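You operate a simulated robot arm through the tools that you are given. There is no shell and no other tool. Be economical: measure what you need, move in short steps, check, and stop when the job is done.

The job below is to be done with a simulated robot arm. You get a single attempt, and the scene is never put back.

TASK
Pump the compressor down to the yellow band and shut the pump valve.
Fine: first let the old vacuum go at the break button, then open the pump valve.

The check looks at the end state, three seconds after you hand in, the way a careful person would. Anything else that was tipped, shoved, dropped, spilled or broken makes it a failure.

THE ROBOT
A 7-joint arm with a two-finger parallel gripper, fixed in place. Base frame: the origin is at the foot of the arm, x ahead of it, y to its left, z up. Lengths are in m, angles in rad, forces in N, time in s.
With the tool pointing down near the work surface it reaches from about 0.24 to 0.68 m from the base axis. Its first joint turns from -1.152 to 1.152 rad. Payload 2.4 kg.
The TCP is the grasp point between the finger pads, 0.03 m short of the fingertips. In the tool frame z runs along the fingers and y along their closing line. The gripper opens to 0.094 m. The fingers are 0.028 m wide and 0.01 m thick; the gripper's body (0.05 by 0.096 m) begins 0.055 m behind the TCP.
Orientation is that of the tool frame in the base frame, as a unit quaternion [x, y, z, w]. With the fingers straight down and closing along the base's y, the tool's x points along the base's -x, its y along +y and its z along -z.

THE INTERFACE
- The arm moves only by the tool move_arm. Its argument "increments" is a list that holds one entry, the list of rows, each a list of 7 numbers: the turn, a rotation vector about the tool's x, y, z in rad, then the shift along the tool's x, y, z in m, then the opening, from 0 (shut) to 1 (fully open). In form: [[[wx, wy, wz, tx, ty, tz, jaw], ...]]. A call has 1 to 20 rows; each row is the pose to reach, as a shift and turn from the pose commanded when the call began, along the tool's axes at that moment. A row lasts 0.2 s, in which the tool goes at most 0.05 m and 0.15 rad; a call with a longer step from one row to the next is refused whole, and so is a gripper value outside its range. A pose out of reach is approached as far as the arm can. The call stops where the force on the tool passes 90 N (or 10 N more than at its start, if that is more) or the arm is blocked; 0.2 s more then pass. Each finger travels about 0.153 m/s and halts on what it meets, pressing with about 42 N; the grip force reading is that of the motor and also rises with nothing between the fingers. The clock runs only during rows and for 0.2 s after the last one: add rows that repeat a pose to give the fingers time. It gives the time, the measured TCP pose, the force on the tool (base axes), the opening and the grip force at its end, in the units of the frame above (readings bear some noise), and new pictures: "pictures" is both (left out), scene, wrist or none.
- Cameras (640 x 400 px; columns grow to the right, rows downward): "scene" is fixed at [0.0509, 0.4675, 1.46]; the picture's right is [-0.75, -0.66, 0.00], its down [-0.31, 0.35, -0.88] and it looks along [0.58, -0.67, -0.47] (base axes); focal length 347 px, centre (320, 200). "wrist" rides on the gripper at [0.076, 0.014, -0.102] in the tool frame; the picture's right is [-0.18, 0.98, 0.00], its down [-0.75, -0.14, -0.64] and it looks along [-0.63, -0.12, 0.77] (tool axes); focal length 243 px, centre (320, 200). There is no depth. A picture from a camera that has moved, and an enlarged one, comes with that camera's place and axes in the base frame and with its lens. The place of the scene camera against the robot may be out by one fixed shift of up to 0.012 m in any direction.
- close_up(camera, box): a new picture of the part [left, top, right, bottom] of that camera's present view, enlarged. No time passes.
- sign_off(): hands the job in; it is judged then, once.

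Work in short steps. Places have to be worked out from the pictures, the camera data and where the tool is seen: move nearer, look again, correct. Check each grasp and each placing, and mend what went wrong. You have 120 turns and 200 pictures in all, those below and enlarged ones among them. Open the gripper and draw the arm clear of the work before you hand the job in, unless the task says otherwise; then end with one line.

The tools are called after "Emit:" as a command line: name --argument value ..., lists and objects as JSON in quotes. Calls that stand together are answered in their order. move_arm: Moves the arm, as the interface text tells. Its arguments: {"type":"object","properties":{"increments":{"type":"array"},"pictures":{"type":"string","enum":["both","scene","wrist","none"]}},"required":["increments"]} The other tools are called the same way: close_up (camera, box) takes an enlarged picture of a part of a camera's view; sign_off () hands the job in.

At the start:

```text
t: 0.0
ee_pos: [0.3522, 0.0511, 1.2147]
ee_rot: [0.0, 1.0, 0.0, -0.001]
force: [-0.3, 0.5, 0.8]
gripper_width: 0.0942
gripper_force: 0.1
```

scene: 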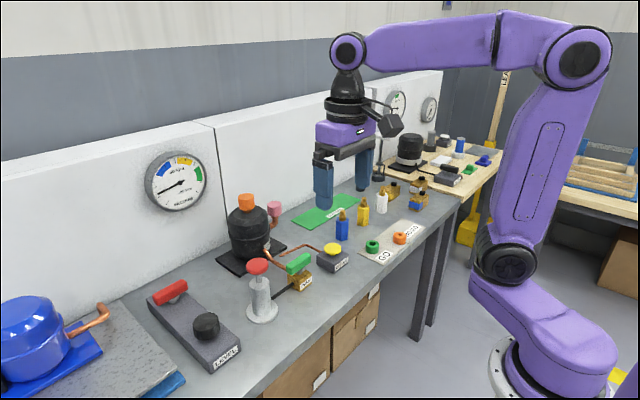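
wrist: 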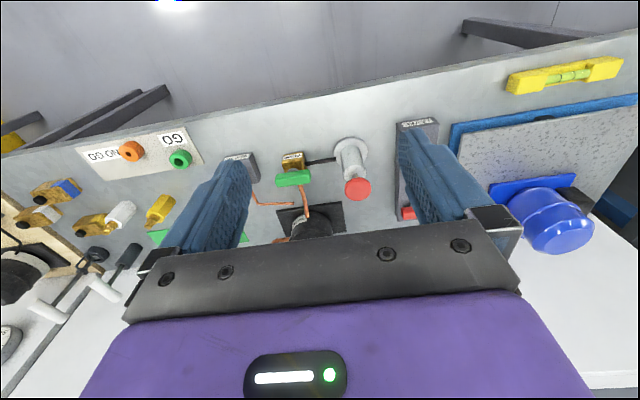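

I'll look closer at the work area before moving: gauge, compressor, valves and buttons.

Emit:
close_up --camera "scene" --box '[130, 140, 370, 380]'

Emit:
close_up --camera "scene" --box '[140, 145, 220, 215]'

Emit:
close_up --camera "wrist" --box '[210, 110, 450, 260]'

Emit:
close_up --camera "scene" --box '[220, 180, 360, 330]'

```text
1.67 times, centred on (250, 260) of scene
camera zoom: at [0.0509, 0.4675, 1.46], right [-0.75, -0.66, 0.0], down [-0.31, 0.35, -0.88], along [0.58, -0.67, -0.47], focal length 578 px, centre (437, 100)
```

zoom: 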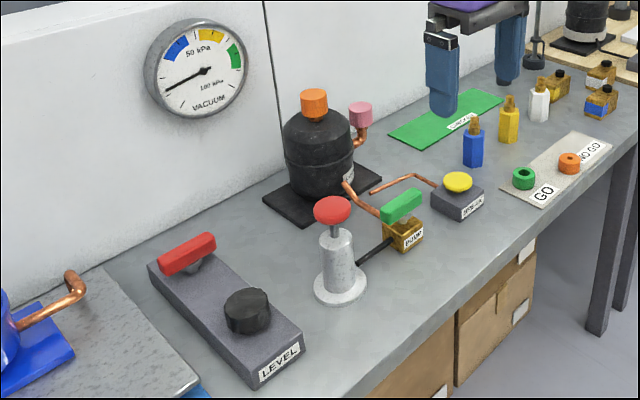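

```text
5.71 times, centred on (180, 180) of scene
camera zoom: at [0.0509, 0.4675, 1.46], right [-0.75, -0.66, 0.0], down [-0.31, 0.35, -0.88], along [0.58, -0.67, -0.47], focal length 1983 px, centre (1120, 314)
```

zoom: 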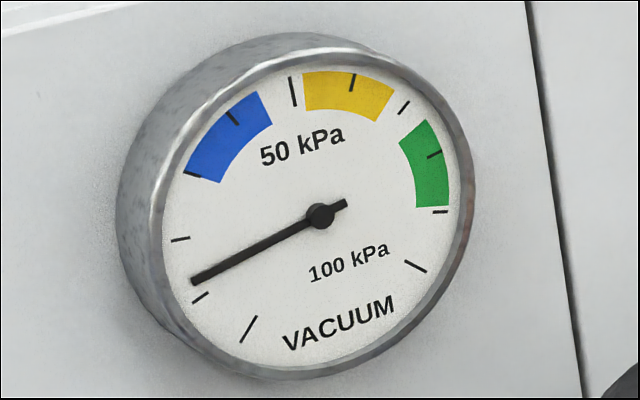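

```text
2.67 times, centred on (330, 185) of wrist
camera zoom: at [0.2763, 0.0667, 1.3165], right [0.18, 0.98, 0.0], down [0.75, -0.14, 0.64], along [0.63, -0.12, -0.77], focal length 647 px, centre (293, 240)
```

zoom: 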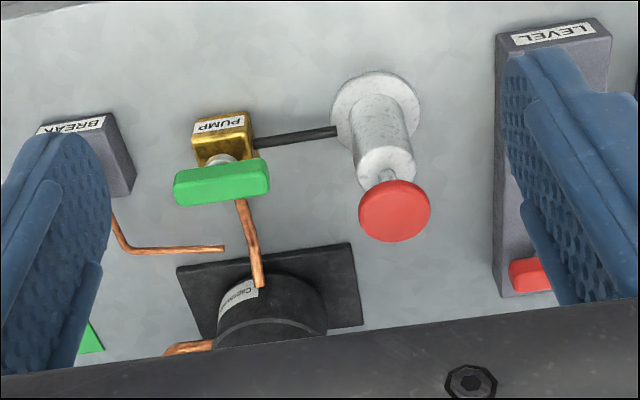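

```text
2.67 times, centred on (290, 255) of scene
camera zoom: at [0.0509, 0.4675, 1.46], right [-0.75, -0.66, 0.0], down [-0.31, 0.35, -0.88], along [0.58, -0.67, -0.47], focal length 926 px, centre (400, 53)
```

zoom: 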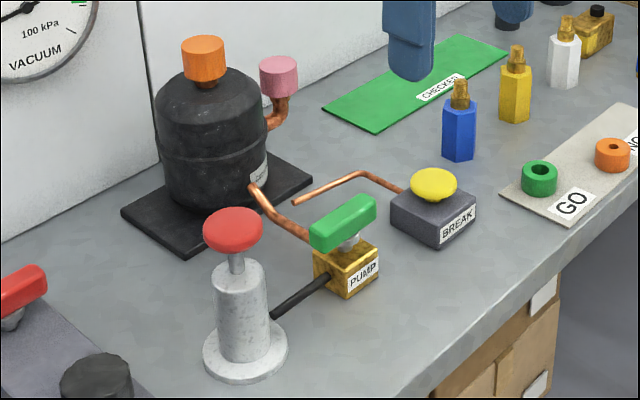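

The black compressor's line runs through the PUMP valve (green lever), with a hand pump (red plunger) and a BREAK box (yellow button); the needle reads about 13 kPa. My estimates are break (0.53,-0.14), lever (0.54,-0.04) and plunger (0.54,0.08), so I'll move nearer to refine them.

Emit:
move_arm --increments '[[[0, 0, 0, -0.015, -0.03, 0.03, 1], [0, 0, 0, -0.03, -0.06, 0.05, 1], [0, 0, 0, -0.04, -0.09, 0.08, 1], [0, 0, 0, -0.048, -0.11, 0.1, 1], [0, 0, 0, -0.048, -0.11, 0.1, 1]]]'

```text
t: 1.2
ee_pos: [0.4035, -0.0574, 1.1142]
ee_rot: [0.0, 1.0, 0.001, 0.001]
force: [-0.3, 0.7, 0.0]
gripper_width: 0.094
gripper_force: 0.1
camera wrist: at [0.3268, -0.0418, 1.2157], right [0.18, 0.98, 0.0], down [0.75, -0.14, 0.64], along [0.63, -0.12, -0.77], focal length 243 px, centre (320, 200)
```

scene: 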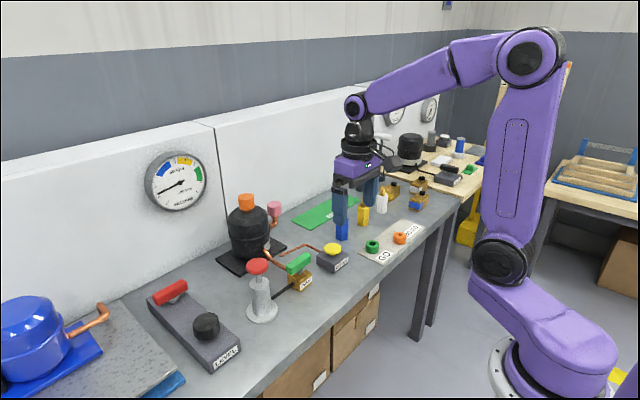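
wrist: 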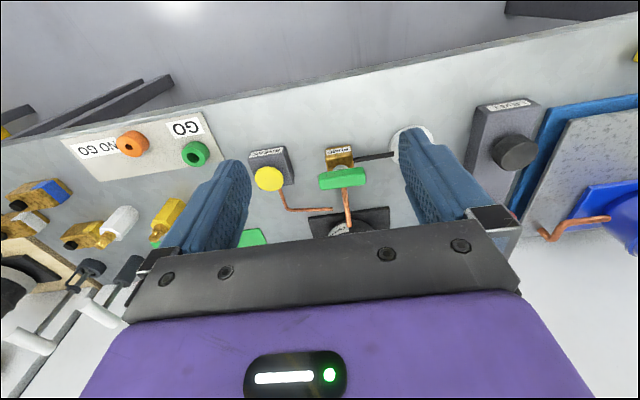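

Emit:
close_up --camera "wrist" --box '[240, 120, 400, 240]'

```text
3.33 times, centred on (320, 180) of wrist
camera zoom: at [0.3268, -0.0418, 1.2157], right [0.18, 0.98, 0.0], down [0.75, -0.14, 0.64], along [0.63, -0.12, -0.77], focal length 809 px, centre (320, 267)
```

zoom: 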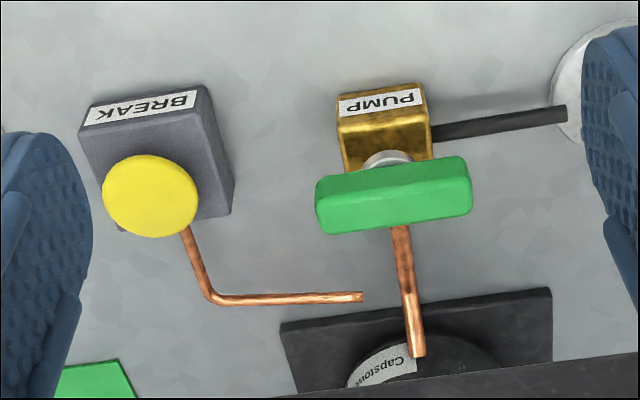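

Button is at about (0.525,-0.16,~0.905) and the lever, lying along y, at (0.53,-0.05,~0.92). I'll close the fingers and go above the break button.

Emit:
move_arm --increments '[[[0, 0, 0, -0.03, -0.025, 0.02, 0.5], [0, 0, 0, -0.06, -0.05, 0.05, 0], [0, 0, 0, -0.09, -0.075, 0.08, 0], [0, 0, 0, -0.123, -0.102, 0.11, 0], [0, 0, 0, -0.123, -0.102, 0.134, 0], [0, 0, 0, -0.123, -0.102, 0.134, 0]]]'

Emit:
close_up --camera "scene" --box '[250, 160, 410, 280]'

```text
refused: row 4 steps farther than a row can; nothing moved
```

```text
3.33 times, centred on (330, 220) of scene
camera zoom: at [0.051, 0.4675, 1.46], right [-0.75, -0.66, 0.0], down [-0.31, 0.35, -0.88], along [0.58, -0.67, -0.47], focal length 1157 px, centre (287, 133)
```

zoom: 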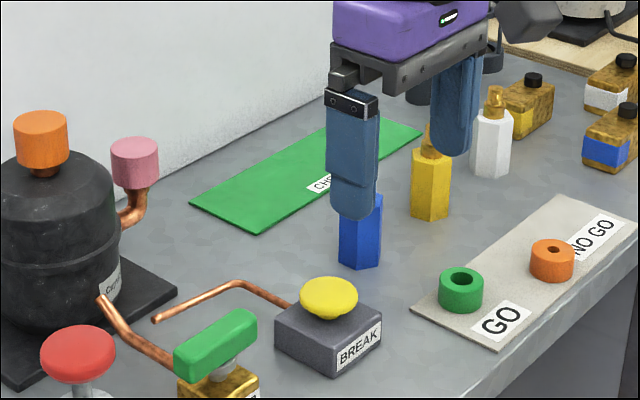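

One step was too long, so I'm repeating the move with smaller steps.

Emit:
move_arm --increments '[[[0, 0, 0, -0.025, -0.02, 0.02, 0.5], [0, 0, 0, -0.05, -0.042, 0.04, 0], [0, 0, 0, -0.075, -0.064, 0.065, 0], [0, 0, 0, -0.1, -0.086, 0.09, 0], [0, 0, 0, -0.123, -0.102, 0.115, 0], [0, 0, 0, -0.123, -0.102, 0.134, 0], [0, 0, 0, -0.123, -0.102, 0.134, 0]]]'

Emit:
close_up --camera "scene" --box '[250, 160, 410, 280]'

```text
t: 2.8
ee_pos: [0.524, -0.1606, 0.9808]
ee_rot: [0.001, 1.0, 0.0, 0.0]
force: [0.3, -0.9, 0.8]
gripper_width: 0.0001
gripper_force: 32.9
camera wrist: at [0.4466, -0.1452, 1.0827], right [0.18, 0.98, 0.0], down [0.75, -0.14, 0.64], along [0.63, -0.12, -0.77], focal length 243 px, centre (320, 200)
```

scene: 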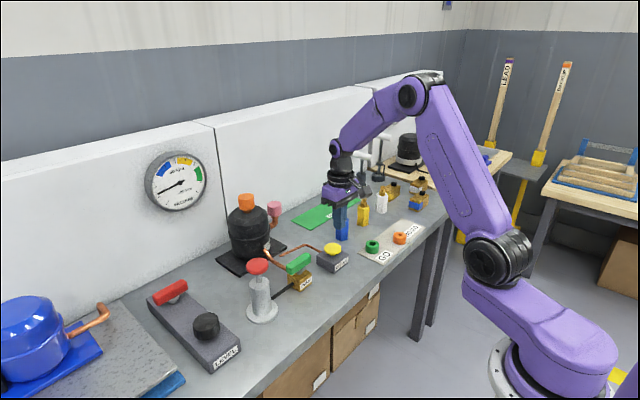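
wrist: 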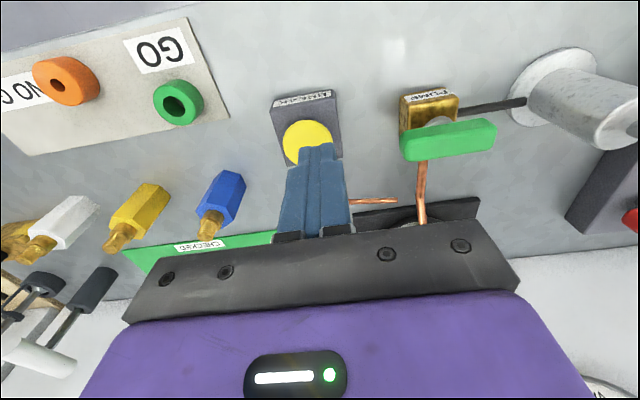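

```text
3.33 times, centred on (330, 220) of scene
camera zoom: at [0.051, 0.4675, 1.46], right [-0.75, -0.66, 0.0], down [-0.31, 0.35, -0.88], along [0.58, -0.67, -0.47], focal length 1157 px, centre (287, 133)
```

zoom: 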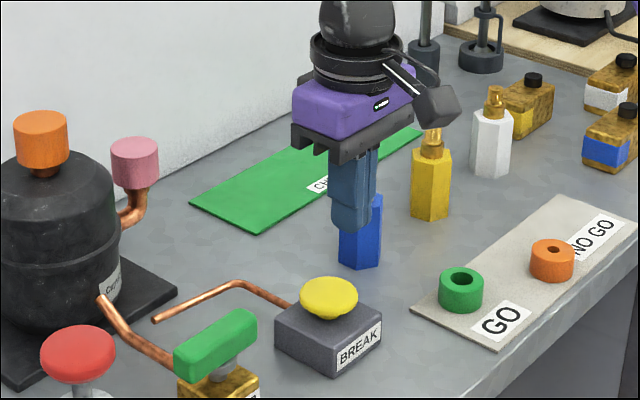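

The fingertip (z≈0.951) sits slightly left of and behind the button. I'll shift about (+0.006,-0.007) and descend gently.

Emit:
move_arm --increments '[[[0, 0, 0, -0.006, -0.007, 0.01, 0], [0, 0, 0, -0.006, -0.007, 0.02, 0], [0, 0, 0, -0.006, -0.007, 0.03, 0], [0, 0, 0, -0.006, -0.007, 0.036, 0]]]'

Emit:
close_up --camera "scene" --box '[250, 180, 410, 280]'

```text
t: 3.8
ee_pos: [0.5296, -0.1665, 0.944]
ee_rot: [0.0, 1.0, 0.0, 0.0]
force: [-1.0, -0.9, 0.4]
gripper_width: 0.0001
gripper_force: 33.2
camera wrist: at [0.4529, -0.1522, 1.0463], right [0.18, 0.98, 0.0], down [0.75, -0.14, 0.64], along [0.63, -0.12, -0.77], focal length 243 px, centre (320, 200)
```

scene: 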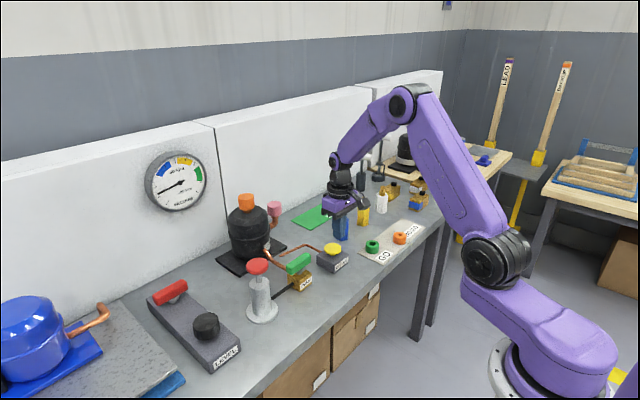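
wrist: 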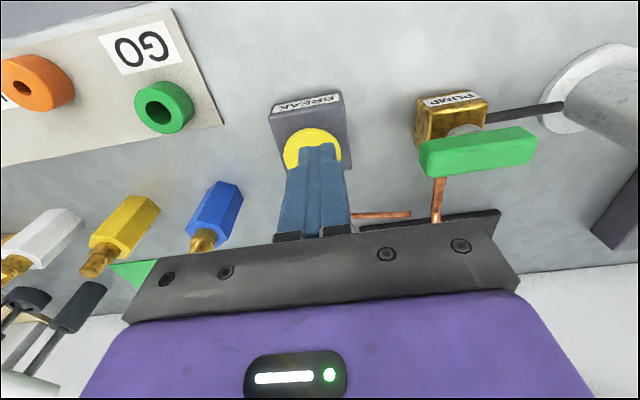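

```text
4.00 times, centred on (330, 230) of scene
camera zoom: at [0.051, 0.4675, 1.46], right [-0.75, -0.66, 0.0], down [-0.31, 0.35, -0.88], along [0.58, -0.67, -0.47], focal length 1388 px, centre (280, 80)
```

zoom: 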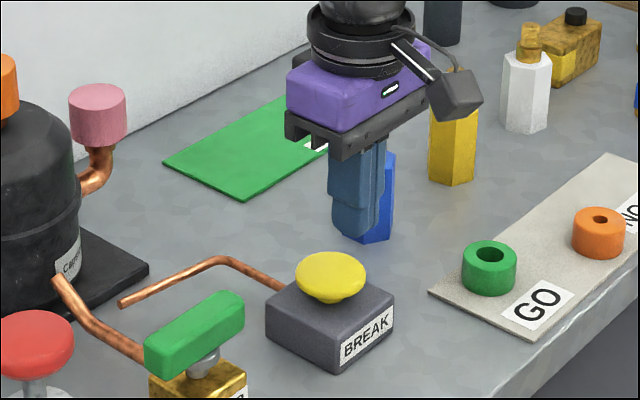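

Triangulating across both wrist views and the scene view puts the button lower and further out, about (0.544,-0.173,~0.88). I'll shift there and descend a bit more.

Emit:
move_arm --increments '[[[0, 0, 0, -0.008, -0.004, 0.0, 0], [0, 0, 0, -0.013, -0.007, 0.008, 0], [0, 0, 0, -0.013, -0.007, 0.016, 0]]]'

Emit:
close_up --camera "scene" --box '[250, 180, 410, 280]'

Emit:
close_up --camera "wrist" --box '[240, 70, 400, 190]'

```text
t: 4.6
ee_pos: [0.5433, -0.1732, 0.9285]
ee_rot: [0.0, 1.0, 0.0, 0.0]
force: [0.6, 0.3, -0.5]
gripper_width: 0.0
gripper_force: 33.0
camera wrist: at [0.466, -0.1587, 1.0303], right [0.18, 0.98, 0.0], down [0.75, -0.14, 0.64], along [0.63, -0.12, -0.77], focal length 243 px, centre (320, 200)
```

scene: 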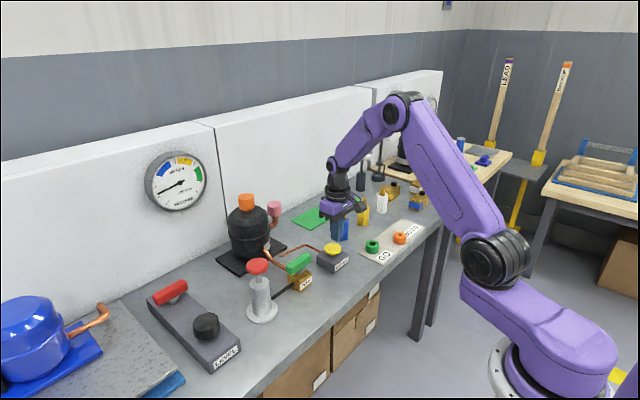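
wrist: 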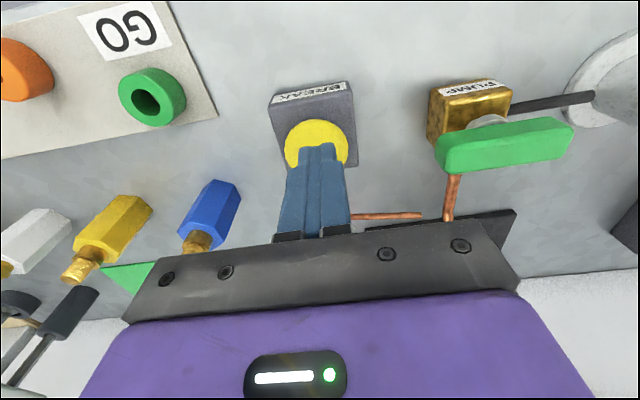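

```text
4.00 times, centred on (330, 230) of scene
camera zoom: at [0.051, 0.4675, 1.46], right [-0.75, -0.66, 0.0], down [-0.31, 0.35, -0.88], along [0.58, -0.67, -0.47], focal length 1388 px, centre (280, 80)
```

zoom: 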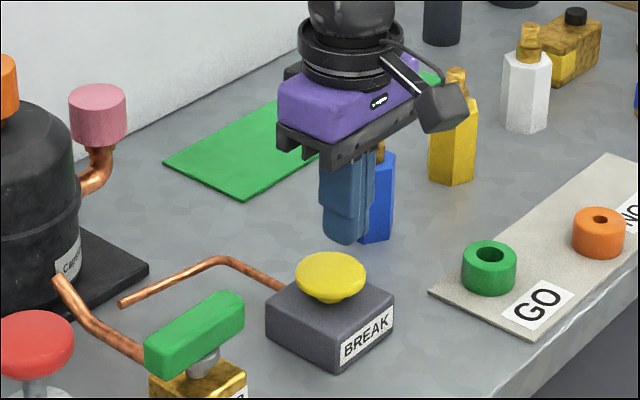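

```text
3.33 times, centred on (320, 130) of wrist
camera zoom: at [0.466, -0.1587, 1.0303], right [0.18, 0.98, 0.0], down [0.75, -0.14, 0.64], along [0.63, -0.12, -0.77], focal length 809 px, centre (320, 433)
```

zoom: 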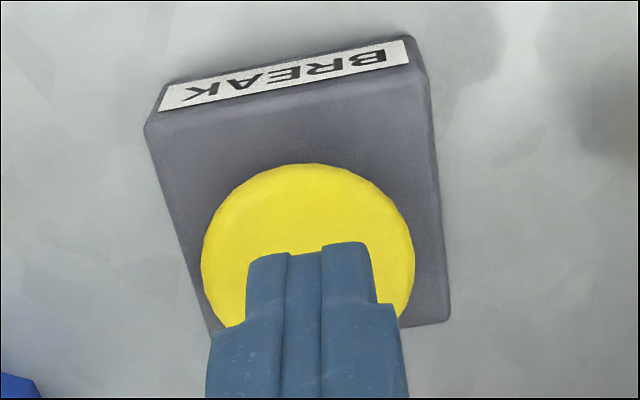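

Combining the wrist views (size growth and direction) puts the button at about (0.560,-0.180,0.85), so the bench is lower than nominal. I'll correct and descend to just above it.

Emit:
move_arm --increments '[[[0, 0, 0, -0.01, -0.004, 0.0, 0], [0, 0, 0, -0.016, -0.006, 0.01, 0], [0, 0, 0, -0.016, -0.006, 0.02, 0], [0, 0, 0, -0.016, -0.006, 0.03, 0]]]' --pictures "wrist"

Emit:
close_up --camera "scene" --box '[250, 180, 410, 280]'

```text
t: 5.6
ee_pos: [0.557, -0.1812, 0.8978]
ee_rot: [-0.001, 1.0, 0.0, 0.001]
force: [1.0, 0.9, -0.5]
gripper_width: 0.0001
gripper_force: 32.9
camera wrist: at [0.4818, -0.1661, 1.0002], right [0.18, 0.98, 0.0], down [0.75, -0.14, 0.64], along [0.63, -0.12, -0.77], focal length 243 px, centre (320, 200)
```

wrist: 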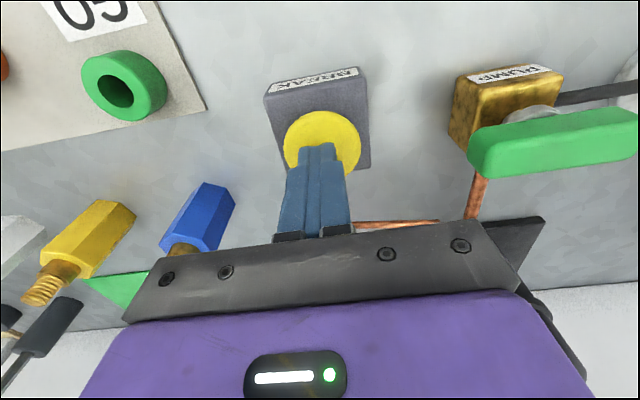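

```text
4.00 times, centred on (330, 230) of scene
camera zoom: at [0.051, 0.4675, 1.46], right [-0.75, -0.66, 0.0], down [-0.31, 0.35, -0.88], along [0.58, -0.67, -0.47], focal length 1388 px, centre (280, 80)
```

zoom: 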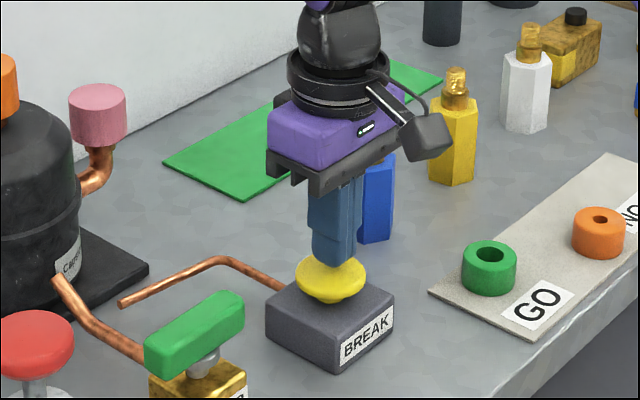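

The fingertip is now right over the button and about to touch. I'll press gently and hold.

Emit:
move_arm --increments '[[[0, 0, 0, -0.002, 0, 0.006, 0], [0, 0, 0, -0.002, 0, 0.012, 0], [0, 0, 0, -0.002, 0, 0.017, 0], [0, 0, 0, -0.002, 0, 0.017, 0]]]' --pictures "none"

Emit:
close_up --camera "scene" --box '[140, 140, 380, 290]'

```text
t: 6.6
ee_pos: [0.5604, -0.181, 0.8824]
ee_rot: [0.0, 1.0, -0.001, 0.001]
force: [-0.5, -2.7, 5.7]
gripper_width: 0.0003
gripper_force: 33.5
```

```text
2.67 times, centred on (260, 215) of scene
camera zoom: at [0.0508, 0.4674, 1.4601], right [-0.75, -0.66, 0.0], down [-0.31, 0.35, -0.88], along [0.58, -0.67, -0.47], focal length 926 px, centre (480, 160)
```

zoom: 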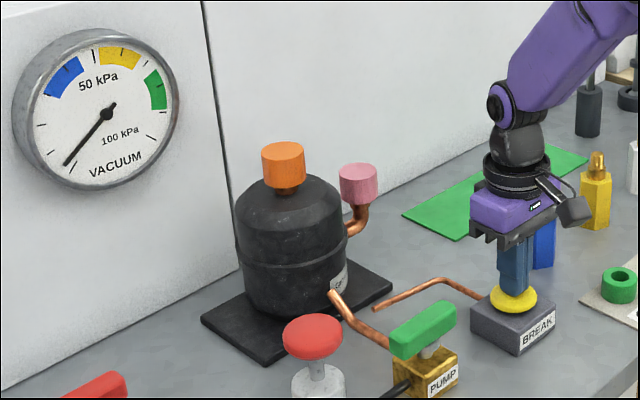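

The button is depressed and the needle is falling to 0. I'll hold briefly to let it settle.

Emit:
move_arm --increments '[[[0, 0, 0, 0, 0, 0.001, 0], [0, 0, 0, 0, 0, 0.001, 0], [0, 0, 0, 0, 0, 0.001, 0], [0, 0, 0, 0, 0, 0.001, 0], [0, 0, 0, 0, 0, 0.001, 0]]]' --pictures "none"

Emit:
close_up --camera "scene" --box '[140, 145, 220, 215]'

```text
t: 7.8
ee_pos: [0.5604, -0.1807, 0.8817]
ee_rot: [0.0, 1.0, -0.001, 0.001]
force: [-5.0, -1.6, 12.3]
gripper_width: 0.0
gripper_force: 33.0
```

```text
5.71 times, centred on (180, 180) of scene
camera zoom: at [0.0506, 0.4675, 1.46], right [-0.75, -0.66, 0.0], down [-0.31, 0.35, -0.88], along [0.58, -0.67, -0.47], focal length 1983 px, centre (1120, 314)
```

zoom: 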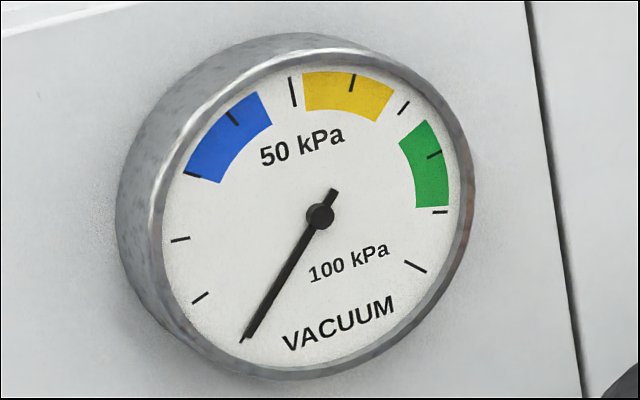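

Vacuum is fully released (needle at 0). I'll lift off and move back to view the pump valve.

Emit:
move_arm --increments '[[[0, 0, 0, 0, 0, -0.04, 0], [0, 0, 0, 0, 0, -0.08, 0], [0, 0, 0, 0, 0, -0.12, 0], [0, 0, 0, 0.02, 0.035, -0.14, 0], [0, 0, 0, 0.04, 0.07, -0.15, 0.2], [0, 0, 0, 0.06, 0.105, -0.16, 0.5], [0, 0, 0, 0.08, 0.13, -0.16, 0.8], [0, 0, 0, 0.08, 0.13, -0.16, 1]]]' --pictures "wrist"

Emit:
close_up --camera "scene" --box '[140, 140, 380, 330]'

Emit:
close_up --camera "wrist" --box '[240, 80, 440, 230]'

```text
t: 9.6
ee_pos: [0.481, -0.0503, 1.04]
ee_rot: [0.001, 1.0, 0.0, 0.0]
force: [-0.2, 0.5, -0.4]
gripper_width: 0.094
gripper_force: 0.1
camera wrist: at [0.4036, -0.0345, 1.1425], right [0.18, 0.98, 0.0], down [0.75, -0.14, 0.64], along [0.63, -0.12, -0.77], focal length 243 px, centre (320, 200)
```

wrist: 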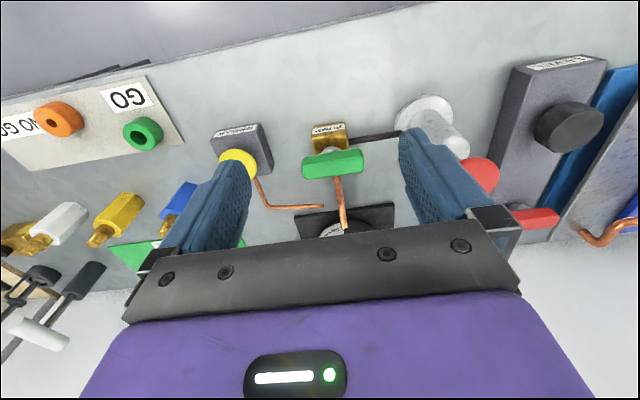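

```text
2.11 times, centred on (260, 235) of scene
camera zoom: at [0.0509, 0.4675, 1.46], right [-0.75, -0.66, 0.0], down [-0.31, 0.35, -0.88], along [0.58, -0.67, -0.47], focal length 731 px, centre (446, 126)
```

zoom: 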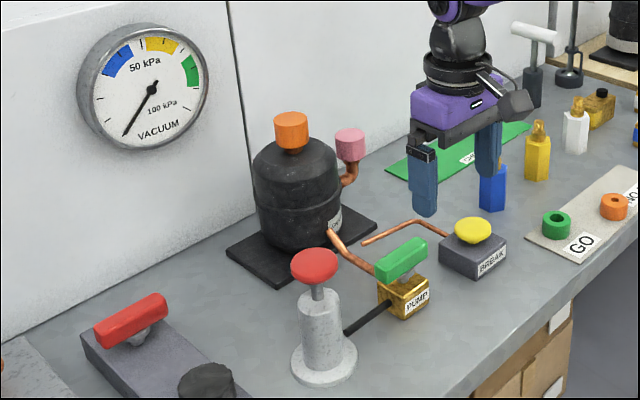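

```text
2.67 times, centred on (340, 155) of wrist
camera zoom: at [0.4036, -0.0345, 1.1425], right [0.18, 0.98, 0.0], down [0.75, -0.14, 0.64], along [0.63, -0.12, -0.77], focal length 647 px, centre (267, 320)
```

zoom: 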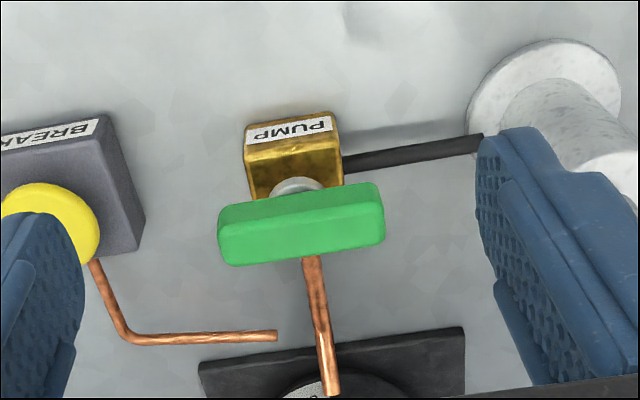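

Recomputed with scale change and the scene view: lever centre about (0.570,-0.050,0.87), lying along y. I'll yaw the tool -90° (camera away from the plunger) while moving above it.

Emit:
move_arm --increments '[[[0, 0, -0.14, -0.01, 0, 0.0, 0.7], [0, 0, -0.28, -0.02, 0, 0.0, 0.7], [0, 0, -0.42, -0.03, 0, 0.0, 0.7], [0, 0, -0.56, -0.04, 0, 0.0, 0.7], [0, 0, -0.7, -0.05, 0, 0.0, 0.7], [0, 0, -0.84, -0.06, 0, 0.01, 0.7], [0, 0, -0.98, -0.07, 0, 0.02, 0.7], [0, 0, -1.12, -0.08, 0, 0.03, 0.7], [0, 0, -1.26, -0.09, 0, 0.04, 0.7], [0, 0, -1.4, -0.09, 0, 0.05, 0.7], [0, 0, -1.54, -0.09, 0, 0.07, 0.7], [0, 0, -1.5708, -0.09, 0, 0.09, 0.7], [0, 0, -1.5708, -0.09, 0, 0.09, 0.7]]]' --pictures "wrist"

Emit:
close_up --camera "scene" --box '[220, 180, 380, 300]'

```text
t: 12.4
ee_pos: [0.5693, -0.05, 0.9501]
ee_rot: [0.708, -0.706, 0.0, 0.0]
force: [0.3, -0.5, 0.0]
gripper_width: 0.066
gripper_force: 0.0
camera wrist: at [0.5551, -0.1254, 1.0527], right [-0.98, 0.18, 0.0], down [0.14, 0.75, 0.64], along [0.12, 0.63, -0.77], focal length 243 px, centre (320, 200)
```

wrist: 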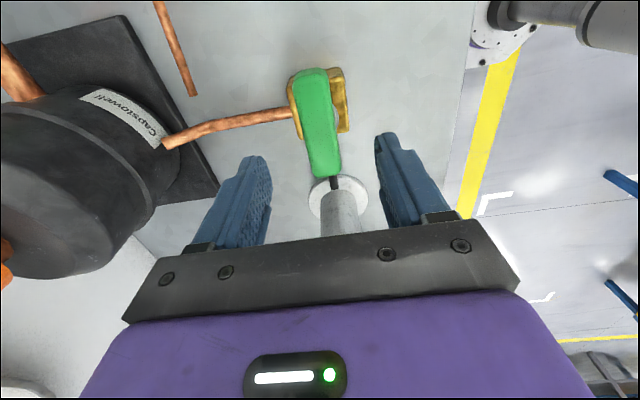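

```text
3.33 times, centred on (300, 240) of scene
camera zoom: at [0.051, 0.4675, 1.46], right [-0.75, -0.66, 0.0], down [-0.31, 0.35, -0.88], along [0.58, -0.67, -0.47], focal length 1157 px, centre (387, 67)
```

zoom: 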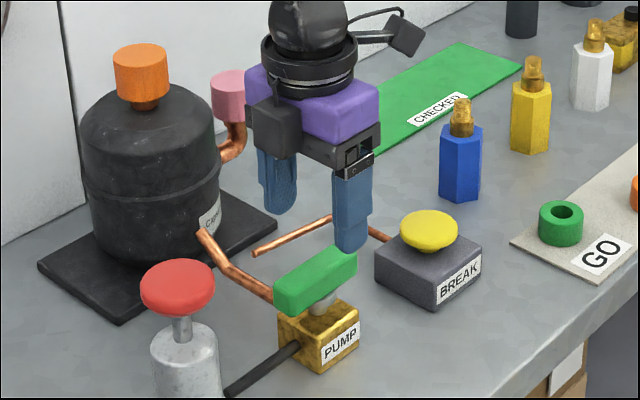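

The lever is centred between the fingers, at (0.572,-0.052). I'll descend to straddle it.

Emit:
move_arm --increments '[[[0, 0, 0, 0.002, -0.002, 0.02, 0.7], [0, 0, 0, 0.002, -0.002, 0.04, 0.7], [0, 0, 0, 0.002, -0.002, 0.055, 0.7], [0, 0, 0, 0.002, -0.002, 0.055, 0.7]]]' --pictures "wrist"

Emit:
close_up --camera "scene" --box '[240, 210, 360, 300]'

```text
t: 13.4
ee_pos: [0.5712, -0.0529, 0.895]
ee_rot: [-0.707, 0.708, -0.001, 0.001]
force: [0.4, -0.1, 0.3]
gripper_width: 0.0658
gripper_force: 0.1
camera wrist: at [0.5575, -0.1282, 0.9969], right [-0.98, 0.18, 0.0], down [0.14, 0.75, 0.64], along [0.12, 0.63, -0.77], focal length 243 px, centre (320, 200)
```

wrist: 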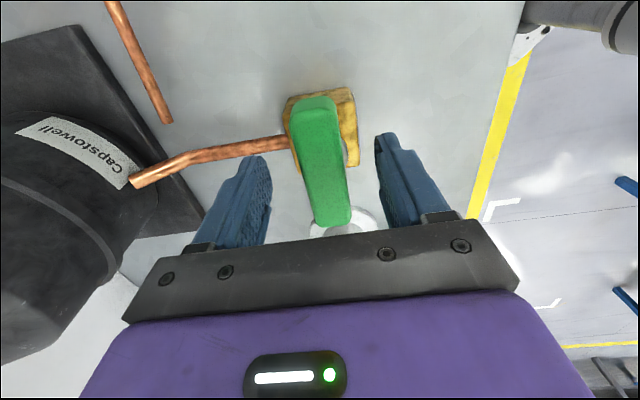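

```text
4.44 times, centred on (300, 255) of scene
camera zoom: at [0.051, 0.4675, 1.46], right [-0.75, -0.66, 0.0], down [-0.31, 0.35, -0.88], along [0.58, -0.67, -0.47], focal length 1542 px, centre (409, -44)
```

zoom: 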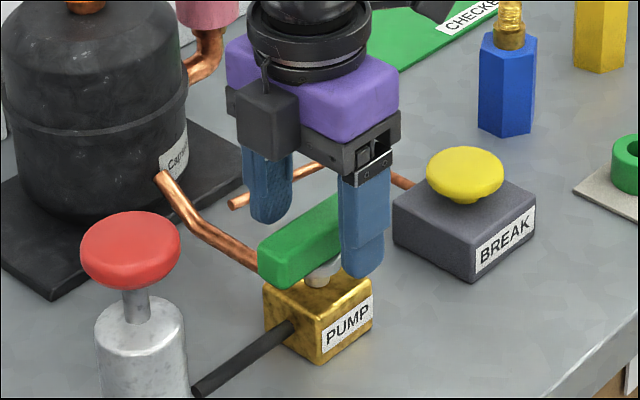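

Fingers straddle the lever with tips near its underside. I'll lower 5 mm and close.

Emit:
move_arm --increments '[[[0, 0, 0, 0, 0, 0.005, 0.7], [0, 0, 0, 0, 0, 0.005, 0.4], [0, 0, 0, 0, 0, 0.005, 0.1], [0, 0, 0, 0, 0, 0.005, 0], [0, 0, 0, 0, 0, 0.005, 0]]]' --pictures "wrist"

Emit:
close_up --camera "scene" --box '[240, 210, 360, 300]'

```text
t: 14.6
ee_pos: [0.5708, -0.0526, 0.8913]
ee_rot: [0.707, -0.707, -0.002, 0.002]
force: [-24.8, 1.0, 21.4]
gripper_width: 0.0248
gripper_force: 44.7
camera wrist: at [0.5562, -0.1282, 0.9929], right [-0.98, 0.18, 0.0], down [0.14, 0.75, 0.64], along [0.11, 0.63, -0.77], focal length 243 px, centre (320, 200)
```

wrist: 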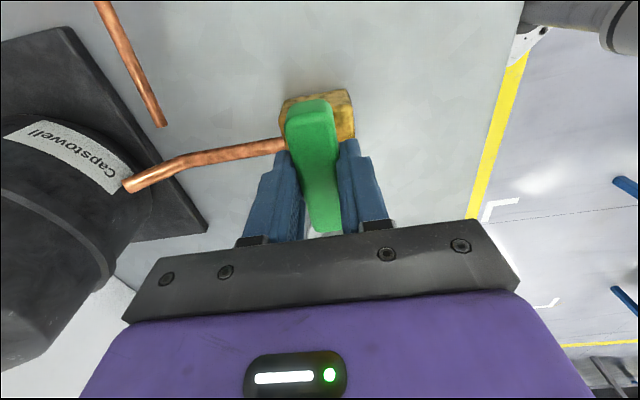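

```text
4.44 times, centred on (300, 255) of scene
camera zoom: at [0.0499, 0.4675, 1.4601], right [-0.75, -0.66, 0.0], down [-0.31, 0.35, -0.88], along [0.58, -0.67, -0.47], focal length 1542 px, centre (409, -44)
```

zoom: 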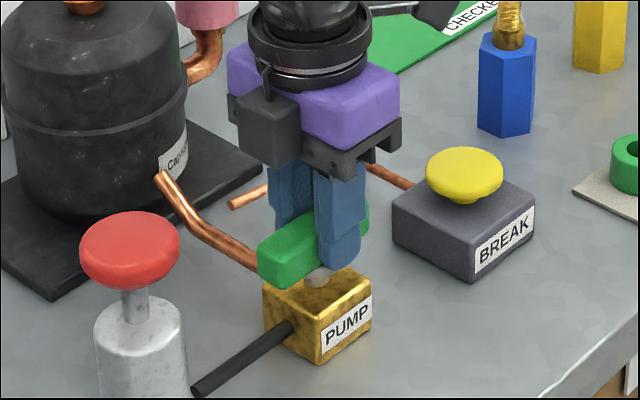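

Grip is on (25 mm thick lever), with side load -25 N in x and 21 N in z. I'll relieve that by 3 mm each and then try a small turn.

Emit:
move_arm --increments '[[[0, 0, 0, 0, 0.002, -0.002, 0], [0, 0, 0, 0, 0.004, -0.003, 0], [0, 0, 0, 0, 0.004, -0.003, 0]]]' --pictures "none"

Emit:
move_arm --increments '[[[0, 0, 0.1, 0, 0, 0, 0], [0, 0, 0.2, 0, 0, 0, 0], [0, 0, 0.3, 0, 0, 0, 0]]]' --pictures "none"

Emit:
close_up --camera "scene" --box '[240, 210, 360, 300]'

```text
t: 15.4
ee_pos: [0.5697, -0.0536, 0.8921]
ee_rot: [0.708, -0.707, 0.001, -0.001]
force: [20.3, -6.6, -34.1]
gripper_width: 0.025
gripper_force: 45.0
```

```text
t: 16.2
ee_pos: [0.5703, -0.0495, 0.8952]
ee_rot: [-0.598, 0.801, 0.0, 0.0]
force: [8.9, 4.3, -8.5]
gripper_width: 0.0338
gripper_force: 44.5
```

```text
4.44 times, centred on (300, 255) of scene
camera zoom: at [0.0513, 0.4676, 1.46], right [-0.75, -0.66, 0.0], down [-0.31, 0.35, -0.88], along [0.58, -0.67, -0.47], focal length 1542 px, centre (409, -44)
```

zoom: 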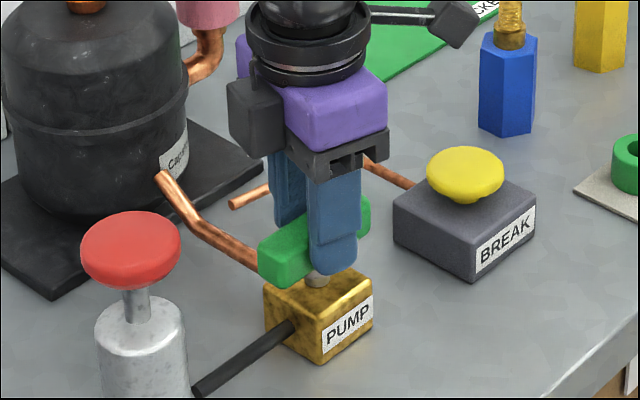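

The gripper turned 17° but the lever stayed put (width grew as it skewed), so it's against its stop that way. I'll turn back and try the opposite direction.

Emit:
move_arm --increments '[[[0, 0, -0.14, 0, 0, 0, 0], [0, 0, -0.28, 0, 0, 0, 0], [0, 0, -0.42, 0, 0, 0, 0], [0, 0, -0.56, 0, 0, 0, 0], [0, 0, -0.65, 0, 0, 0, 0], [0, 0, -0.65, 0, 0, 0, 0]]]' --pictures "wrist"

Emit:
close_up --camera "scene" --box '[240, 210, 360, 300]'

```text
t: 17.6
ee_pos: [0.5709, -0.0533, 0.8931]
ee_rot: [0.82, -0.573, 0.003, -0.002]
force: [22.2, -6.1, 7.5]
gripper_width: 0.0249
gripper_force: 45.0
camera wrist: at [0.5829, -0.1287, 0.9966], right [-0.99, -0.16, -0.01], down [-0.13, 0.76, 0.64], along [-0.1, 0.63, -0.77], focal length 243 px, centre (320, 200)
```

wrist: 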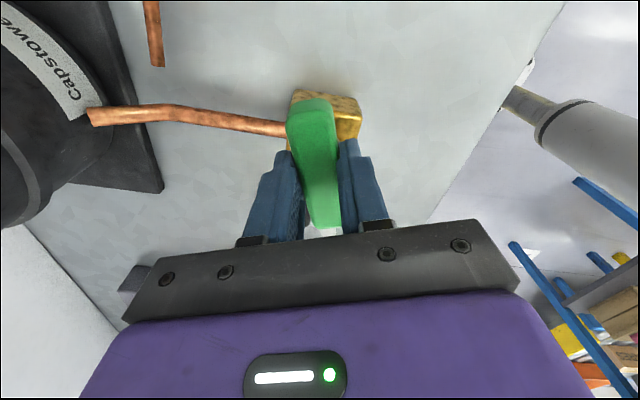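

```text
4.44 times, centred on (300, 255) of scene
camera zoom: at [0.0514, 0.4673, 1.4601], right [-0.75, -0.66, 0.0], down [-0.31, 0.35, -0.88], along [0.58, -0.67, -0.47], focal length 1542 px, centre (409, -44)
```

zoom: 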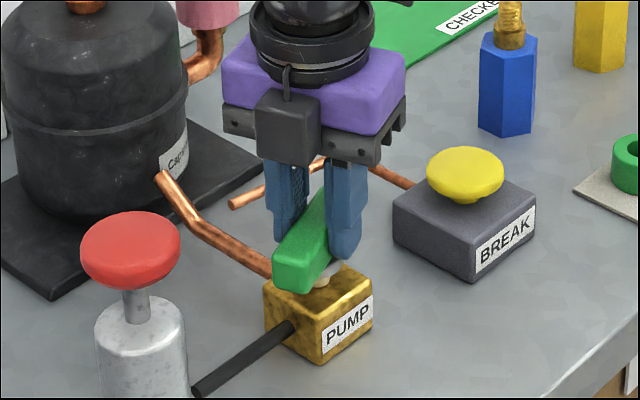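

The lever follows this way (~20° so far). I'll continue the turn toward 90°.

Emit:
move_arm --increments '[[[0, 0, -0.14, 0, 0, 0, 0], [0, 0, -0.28, 0, 0, 0, 0], [0, 0, -0.42, 0, 0, 0, 0], [0, 0, -0.56, 0, 0, 0, 0], [0, 0, -0.7, 0, 0, 0, 0], [0, 0, -0.7, 0, 0, 0, 0]]]' --pictures "wrist"

Emit:
close_up --camera "scene" --box '[240, 210, 360, 300]'

```text
t: 19.0
ee_pos: [0.5726, -0.0521, 0.8941]
ee_rot: [0.966, -0.257, 0.005, -0.002]
force: [28.4, 1.5, 1.9]
gripper_width: 0.0249
gripper_force: 44.8
camera wrist: at [0.6303, -0.1008, 0.9972], right [-0.65, -0.76, -0.01], down [-0.59, 0.49, 0.63], along [-0.48, 0.41, -0.77], focal length 243 px, centre (320, 200)
```

wrist: 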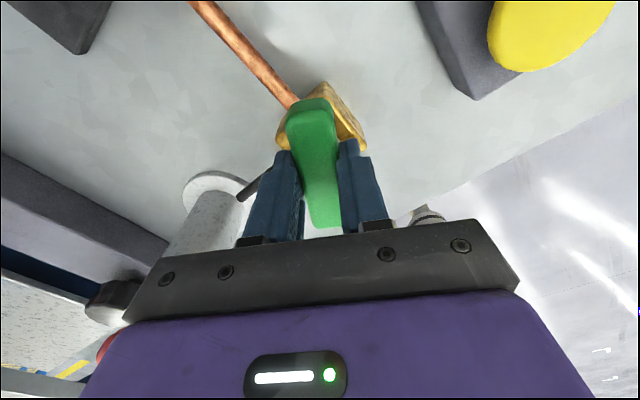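

```text
4.44 times, centred on (300, 255) of scene
camera zoom: at [0.0516, 0.4675, 1.46], right [-0.75, -0.66, 0.0], down [-0.31, 0.35, -0.88], along [0.58, -0.67, -0.47], focal length 1542 px, centre (409, -44)
```

zoom: 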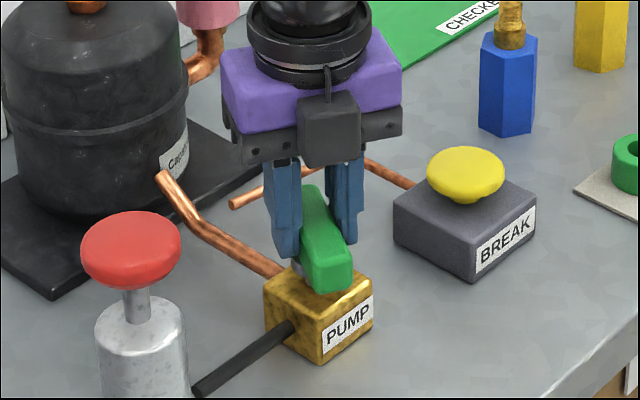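

At about 60°; the arm is still following. I'll finish the turn with a slight relief in +x.

Emit:
move_arm --increments '[[[0, 0, -0.13, 0.0017, -0.001, 0, 0], [0, 0, -0.26, 0.0017, -0.001, 0, 0], [0, 0, -0.39, 0.0017, -0.001, 0, 0], [0, 0, -0.51, 0.0017, -0.001, 0, 0], [0, 0, -0.55, 0.0017, -0.001, 0, 0]]]' --pictures "wrist"

Emit:
close_up --camera "scene" --box '[240, 210, 360, 300]'

```text
t: 20.2
ee_pos: [0.5764, -0.0503, 0.8916]
ee_rot: [1.0, -0.015, 0.004, -0.001]
force: [26.3, 23.0, -22.0]
gripper_width: 0.0247
gripper_force: 45.3
out of reach, approached as far as the arm can: row 4, 5
camera wrist: at [0.651, -0.0661, 0.9944], right [-0.21, -0.98, 0.0], down [-0.75, 0.16, 0.64], along [-0.62, 0.14, -0.77], focal length 243 px, centre (320, 200)
```

wrist: 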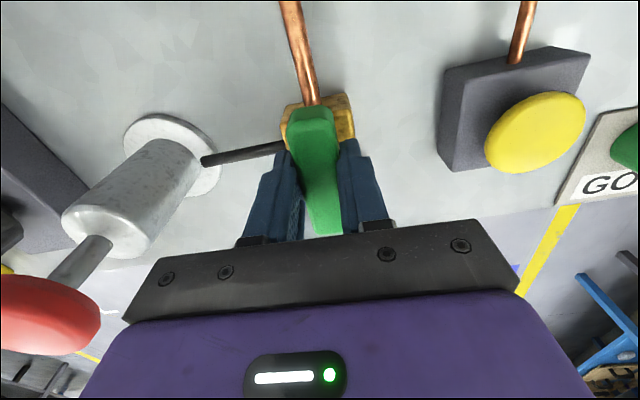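

```text
4.44 times, centred on (300, 255) of scene
camera zoom: at [0.0521, 0.468, 1.4598], right [-0.75, -0.66, 0.0], down [-0.31, 0.35, -0.88], along [0.58, -0.67, -0.47], focal length 1542 px, centre (409, -44)
```

zoom: 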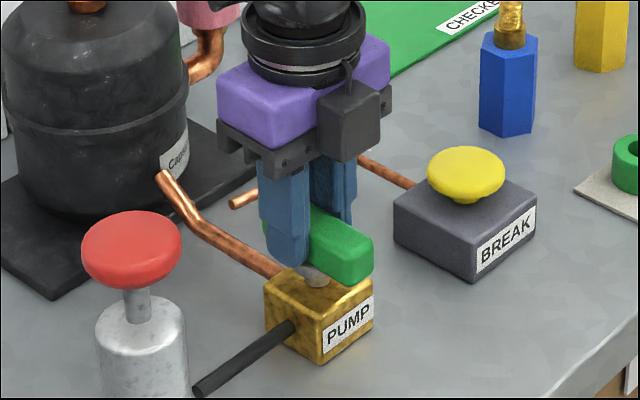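

The lever is now along x, in line with the pipe (~88°), and the wrist is at its joint limit. I'll release and lift.

Emit:
move_arm --increments '[[[0, 0, 0.02, 0, 0, 0, 0.3], [0, 0, 0.02, 0, 0, 0, 0.5], [0, 0, 0.02, 0, 0, -0.03, 0.5], [0, 0, 0.02, 0, 0, -0.07, 0.5], [0, 0, 0.02, 0, 0, -0.11, 0.5]]]' --pictures "wrist"

Emit:
close_up --camera "scene" --box '[220, 200, 360, 320]'

```text
t: 21.4
ee_pos: [0.5706, -0.052, 1.0047]
ee_rot: [1.0, -0.028, 0.0, 0.001]
force: [-0.8, -0.6, -1.3]
gripper_width: 0.047
gripper_force: 0.0
camera wrist: at [0.6453, -0.07, 1.1067], right [-0.24, -0.97, 0.0], down [-0.74, 0.18, 0.64], along [-0.62, 0.15, -0.77], focal length 243 px, centre (320, 200)
```

wrist: 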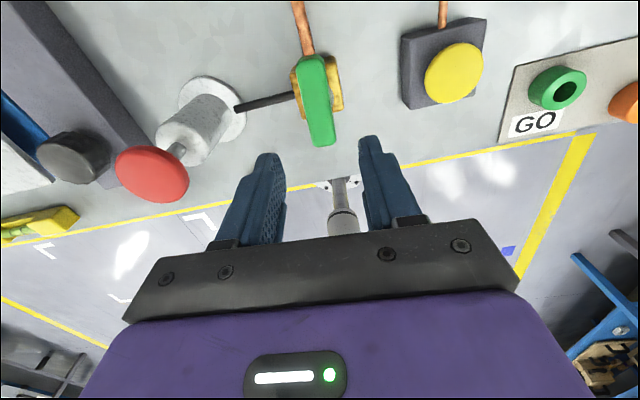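

```text
3.33 times, centred on (290, 260) of scene
camera zoom: at [0.0509, 0.4675, 1.46], right [-0.75, -0.66, 0.0], down [-0.31, 0.35, -0.88], along [0.58, -0.67, -0.47], focal length 1157 px, centre (420, 0)
```

zoom: 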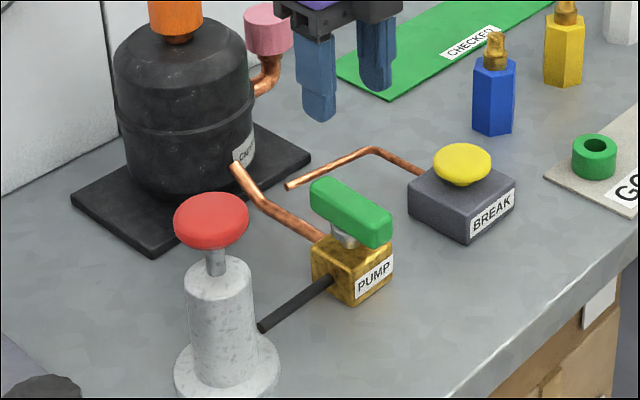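

Valve is fully open. The plunger knob is at about (0.570,0.084, top ~0.95), so I'll close the fingers and move above it.

Emit:
move_arm --increments '[[[0, 0, 0, -0.002, -0.034, -0.015, 0.2], [0, 0, 0, -0.004, -0.068, -0.015, 0], [0, 0, 0, -0.006, -0.102, -0.015, 0], [0, 0, 0, -0.0076, -0.136, -0.015, 0], [0, 0, 0, -0.0076, -0.136, 0.0, 0], [0, 0, 0, -0.0076, -0.136, 0.0, 0]]]' --pictures "wrist"

Emit:
close_up --camera "scene" --box '[190, 200, 330, 330]'

```text
t: 22.8
ee_pos: [0.5713, 0.0829, 1.0045]
ee_rot: [1.0, -0.026, 0.001, 0.0]
force: [0.0, -0.2, -0.1]
gripper_width: 0.0002
gripper_force: 32.8
camera wrist: at [0.6464, 0.0662, 1.1065], right [-0.24, -0.97, 0.0], down [-0.75, 0.18, 0.64], along [-0.62, 0.15, -0.77], focal length 243 px, centre (320, 200)
```

wrist: 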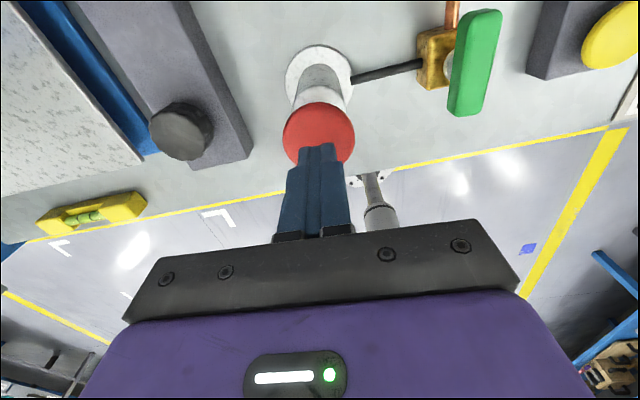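

```text
3.08 times, centred on (260, 265) of scene
camera zoom: at [0.0509, 0.4675, 1.46], right [-0.75, -0.66, 0.0], down [-0.31, 0.35, -0.88], along [0.58, -0.67, -0.47], focal length 1068 px, centre (505, 0)
```

zoom: 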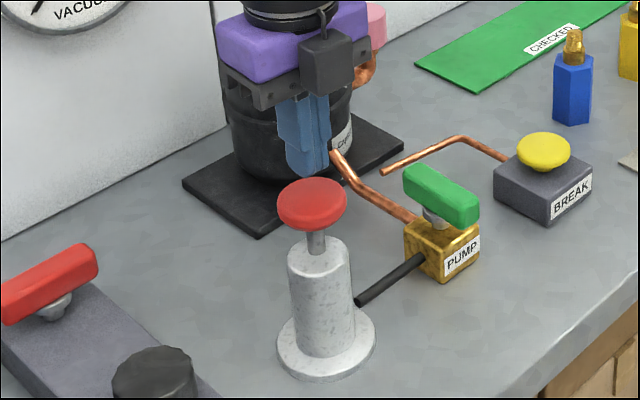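

Aligned over the knob. I'll descend and make one stroke, watching the force.

Emit:
move_arm --increments '[[[0, 0, 0, 0.001, 0, 0.01, 0], [0, 0, 0, 0.001, 0, 0.02, 0], [0, 0, 0, 0.001, 0, 0.028, 0], [0, 0, 0, 0.001, 0, 0.034, 0], [0, 0, 0, 0.001, 0, 0.04, 0], [0, 0, 0, 0.001, 0, 0.046, 0]]]' --pictures "none"

Emit:
close_up --camera "scene" --box '[140, 140, 340, 330]'

```text
t: 24.2
ee_pos: [0.5711, 0.0835, 0.9583]
ee_rot: [1.0, -0.028, 0.002, -0.001]
force: [2.8, -2.1, 7.3]
gripper_width: 0.0
gripper_force: 32.6
```

```text
2.11 times, centred on (240, 235) of scene
camera zoom: at [0.0509, 0.4674, 1.4601], right [-0.75, -0.66, 0.0], down [-0.31, 0.35, -0.88], along [0.58, -0.67, -0.47], focal length 731 px, centre (488, 126)
```

zoom: 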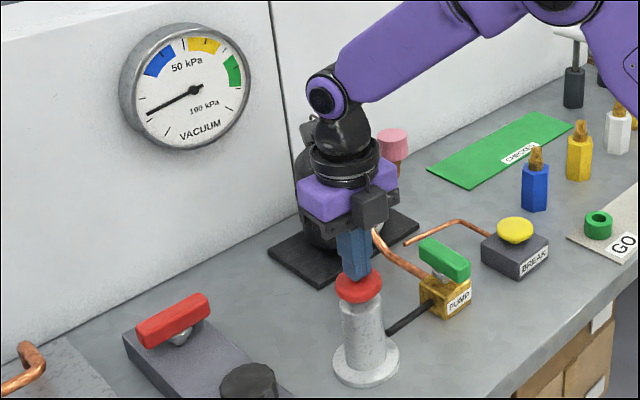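

The stroke works: the needle rose to about 14. I'll lift to see whether the plunger returns and the reading holds.

Emit:
move_arm --increments '[[[0, 0, 0, 0, 0, -0.015, 0], [0, 0, 0, 0, 0, -0.03, 0], [0, 0, 0, 0, 0, -0.04, 0]]]' --pictures "none"

Emit:
close_up --camera "scene" --box '[140, 140, 340, 330]'

Emit:
close_up --camera "scene" --box '[140, 145, 220, 215]'

```text
t: 25.0
ee_pos: [0.5712, 0.084, 0.9977]
ee_rot: [1.0, -0.027, 0.001, 0.0]
force: [-0.6, -0.5, -0.1]
gripper_width: 0.0
gripper_force: 33.2
```

```text
2.11 times, centred on (240, 235) of scene
camera zoom: at [0.0509, 0.4675, 1.46], right [-0.75, -0.66, 0.0], down [-0.31, 0.35, -0.88], along [0.58, -0.67, -0.47], focal length 731 px, centre (488, 126)
```

zoom: 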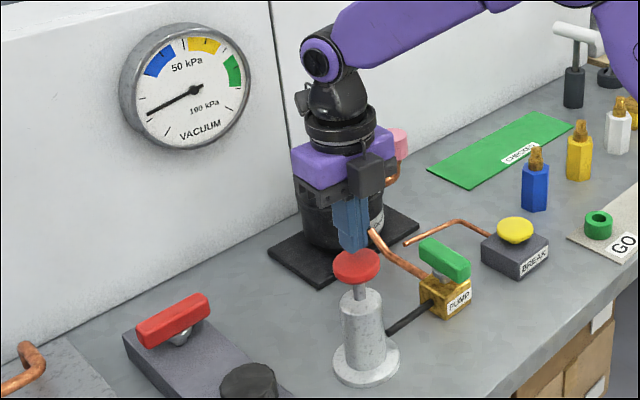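

```text
5.71 times, centred on (180, 180) of scene
camera zoom: at [0.0509, 0.4675, 1.46], right [-0.75, -0.66, 0.0], down [-0.31, 0.35, -0.88], along [0.58, -0.67, -0.47], focal length 1983 px, centre (1120, 314)
```

zoom: 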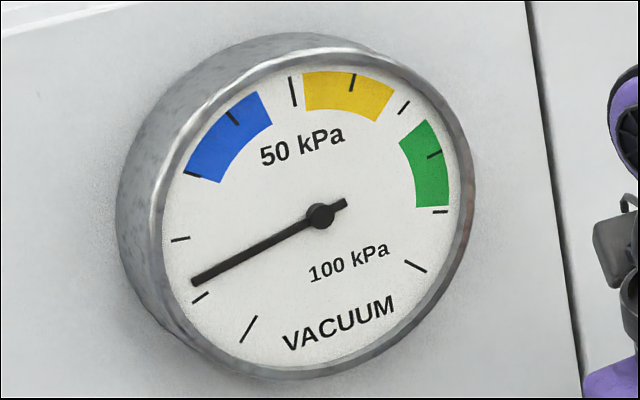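

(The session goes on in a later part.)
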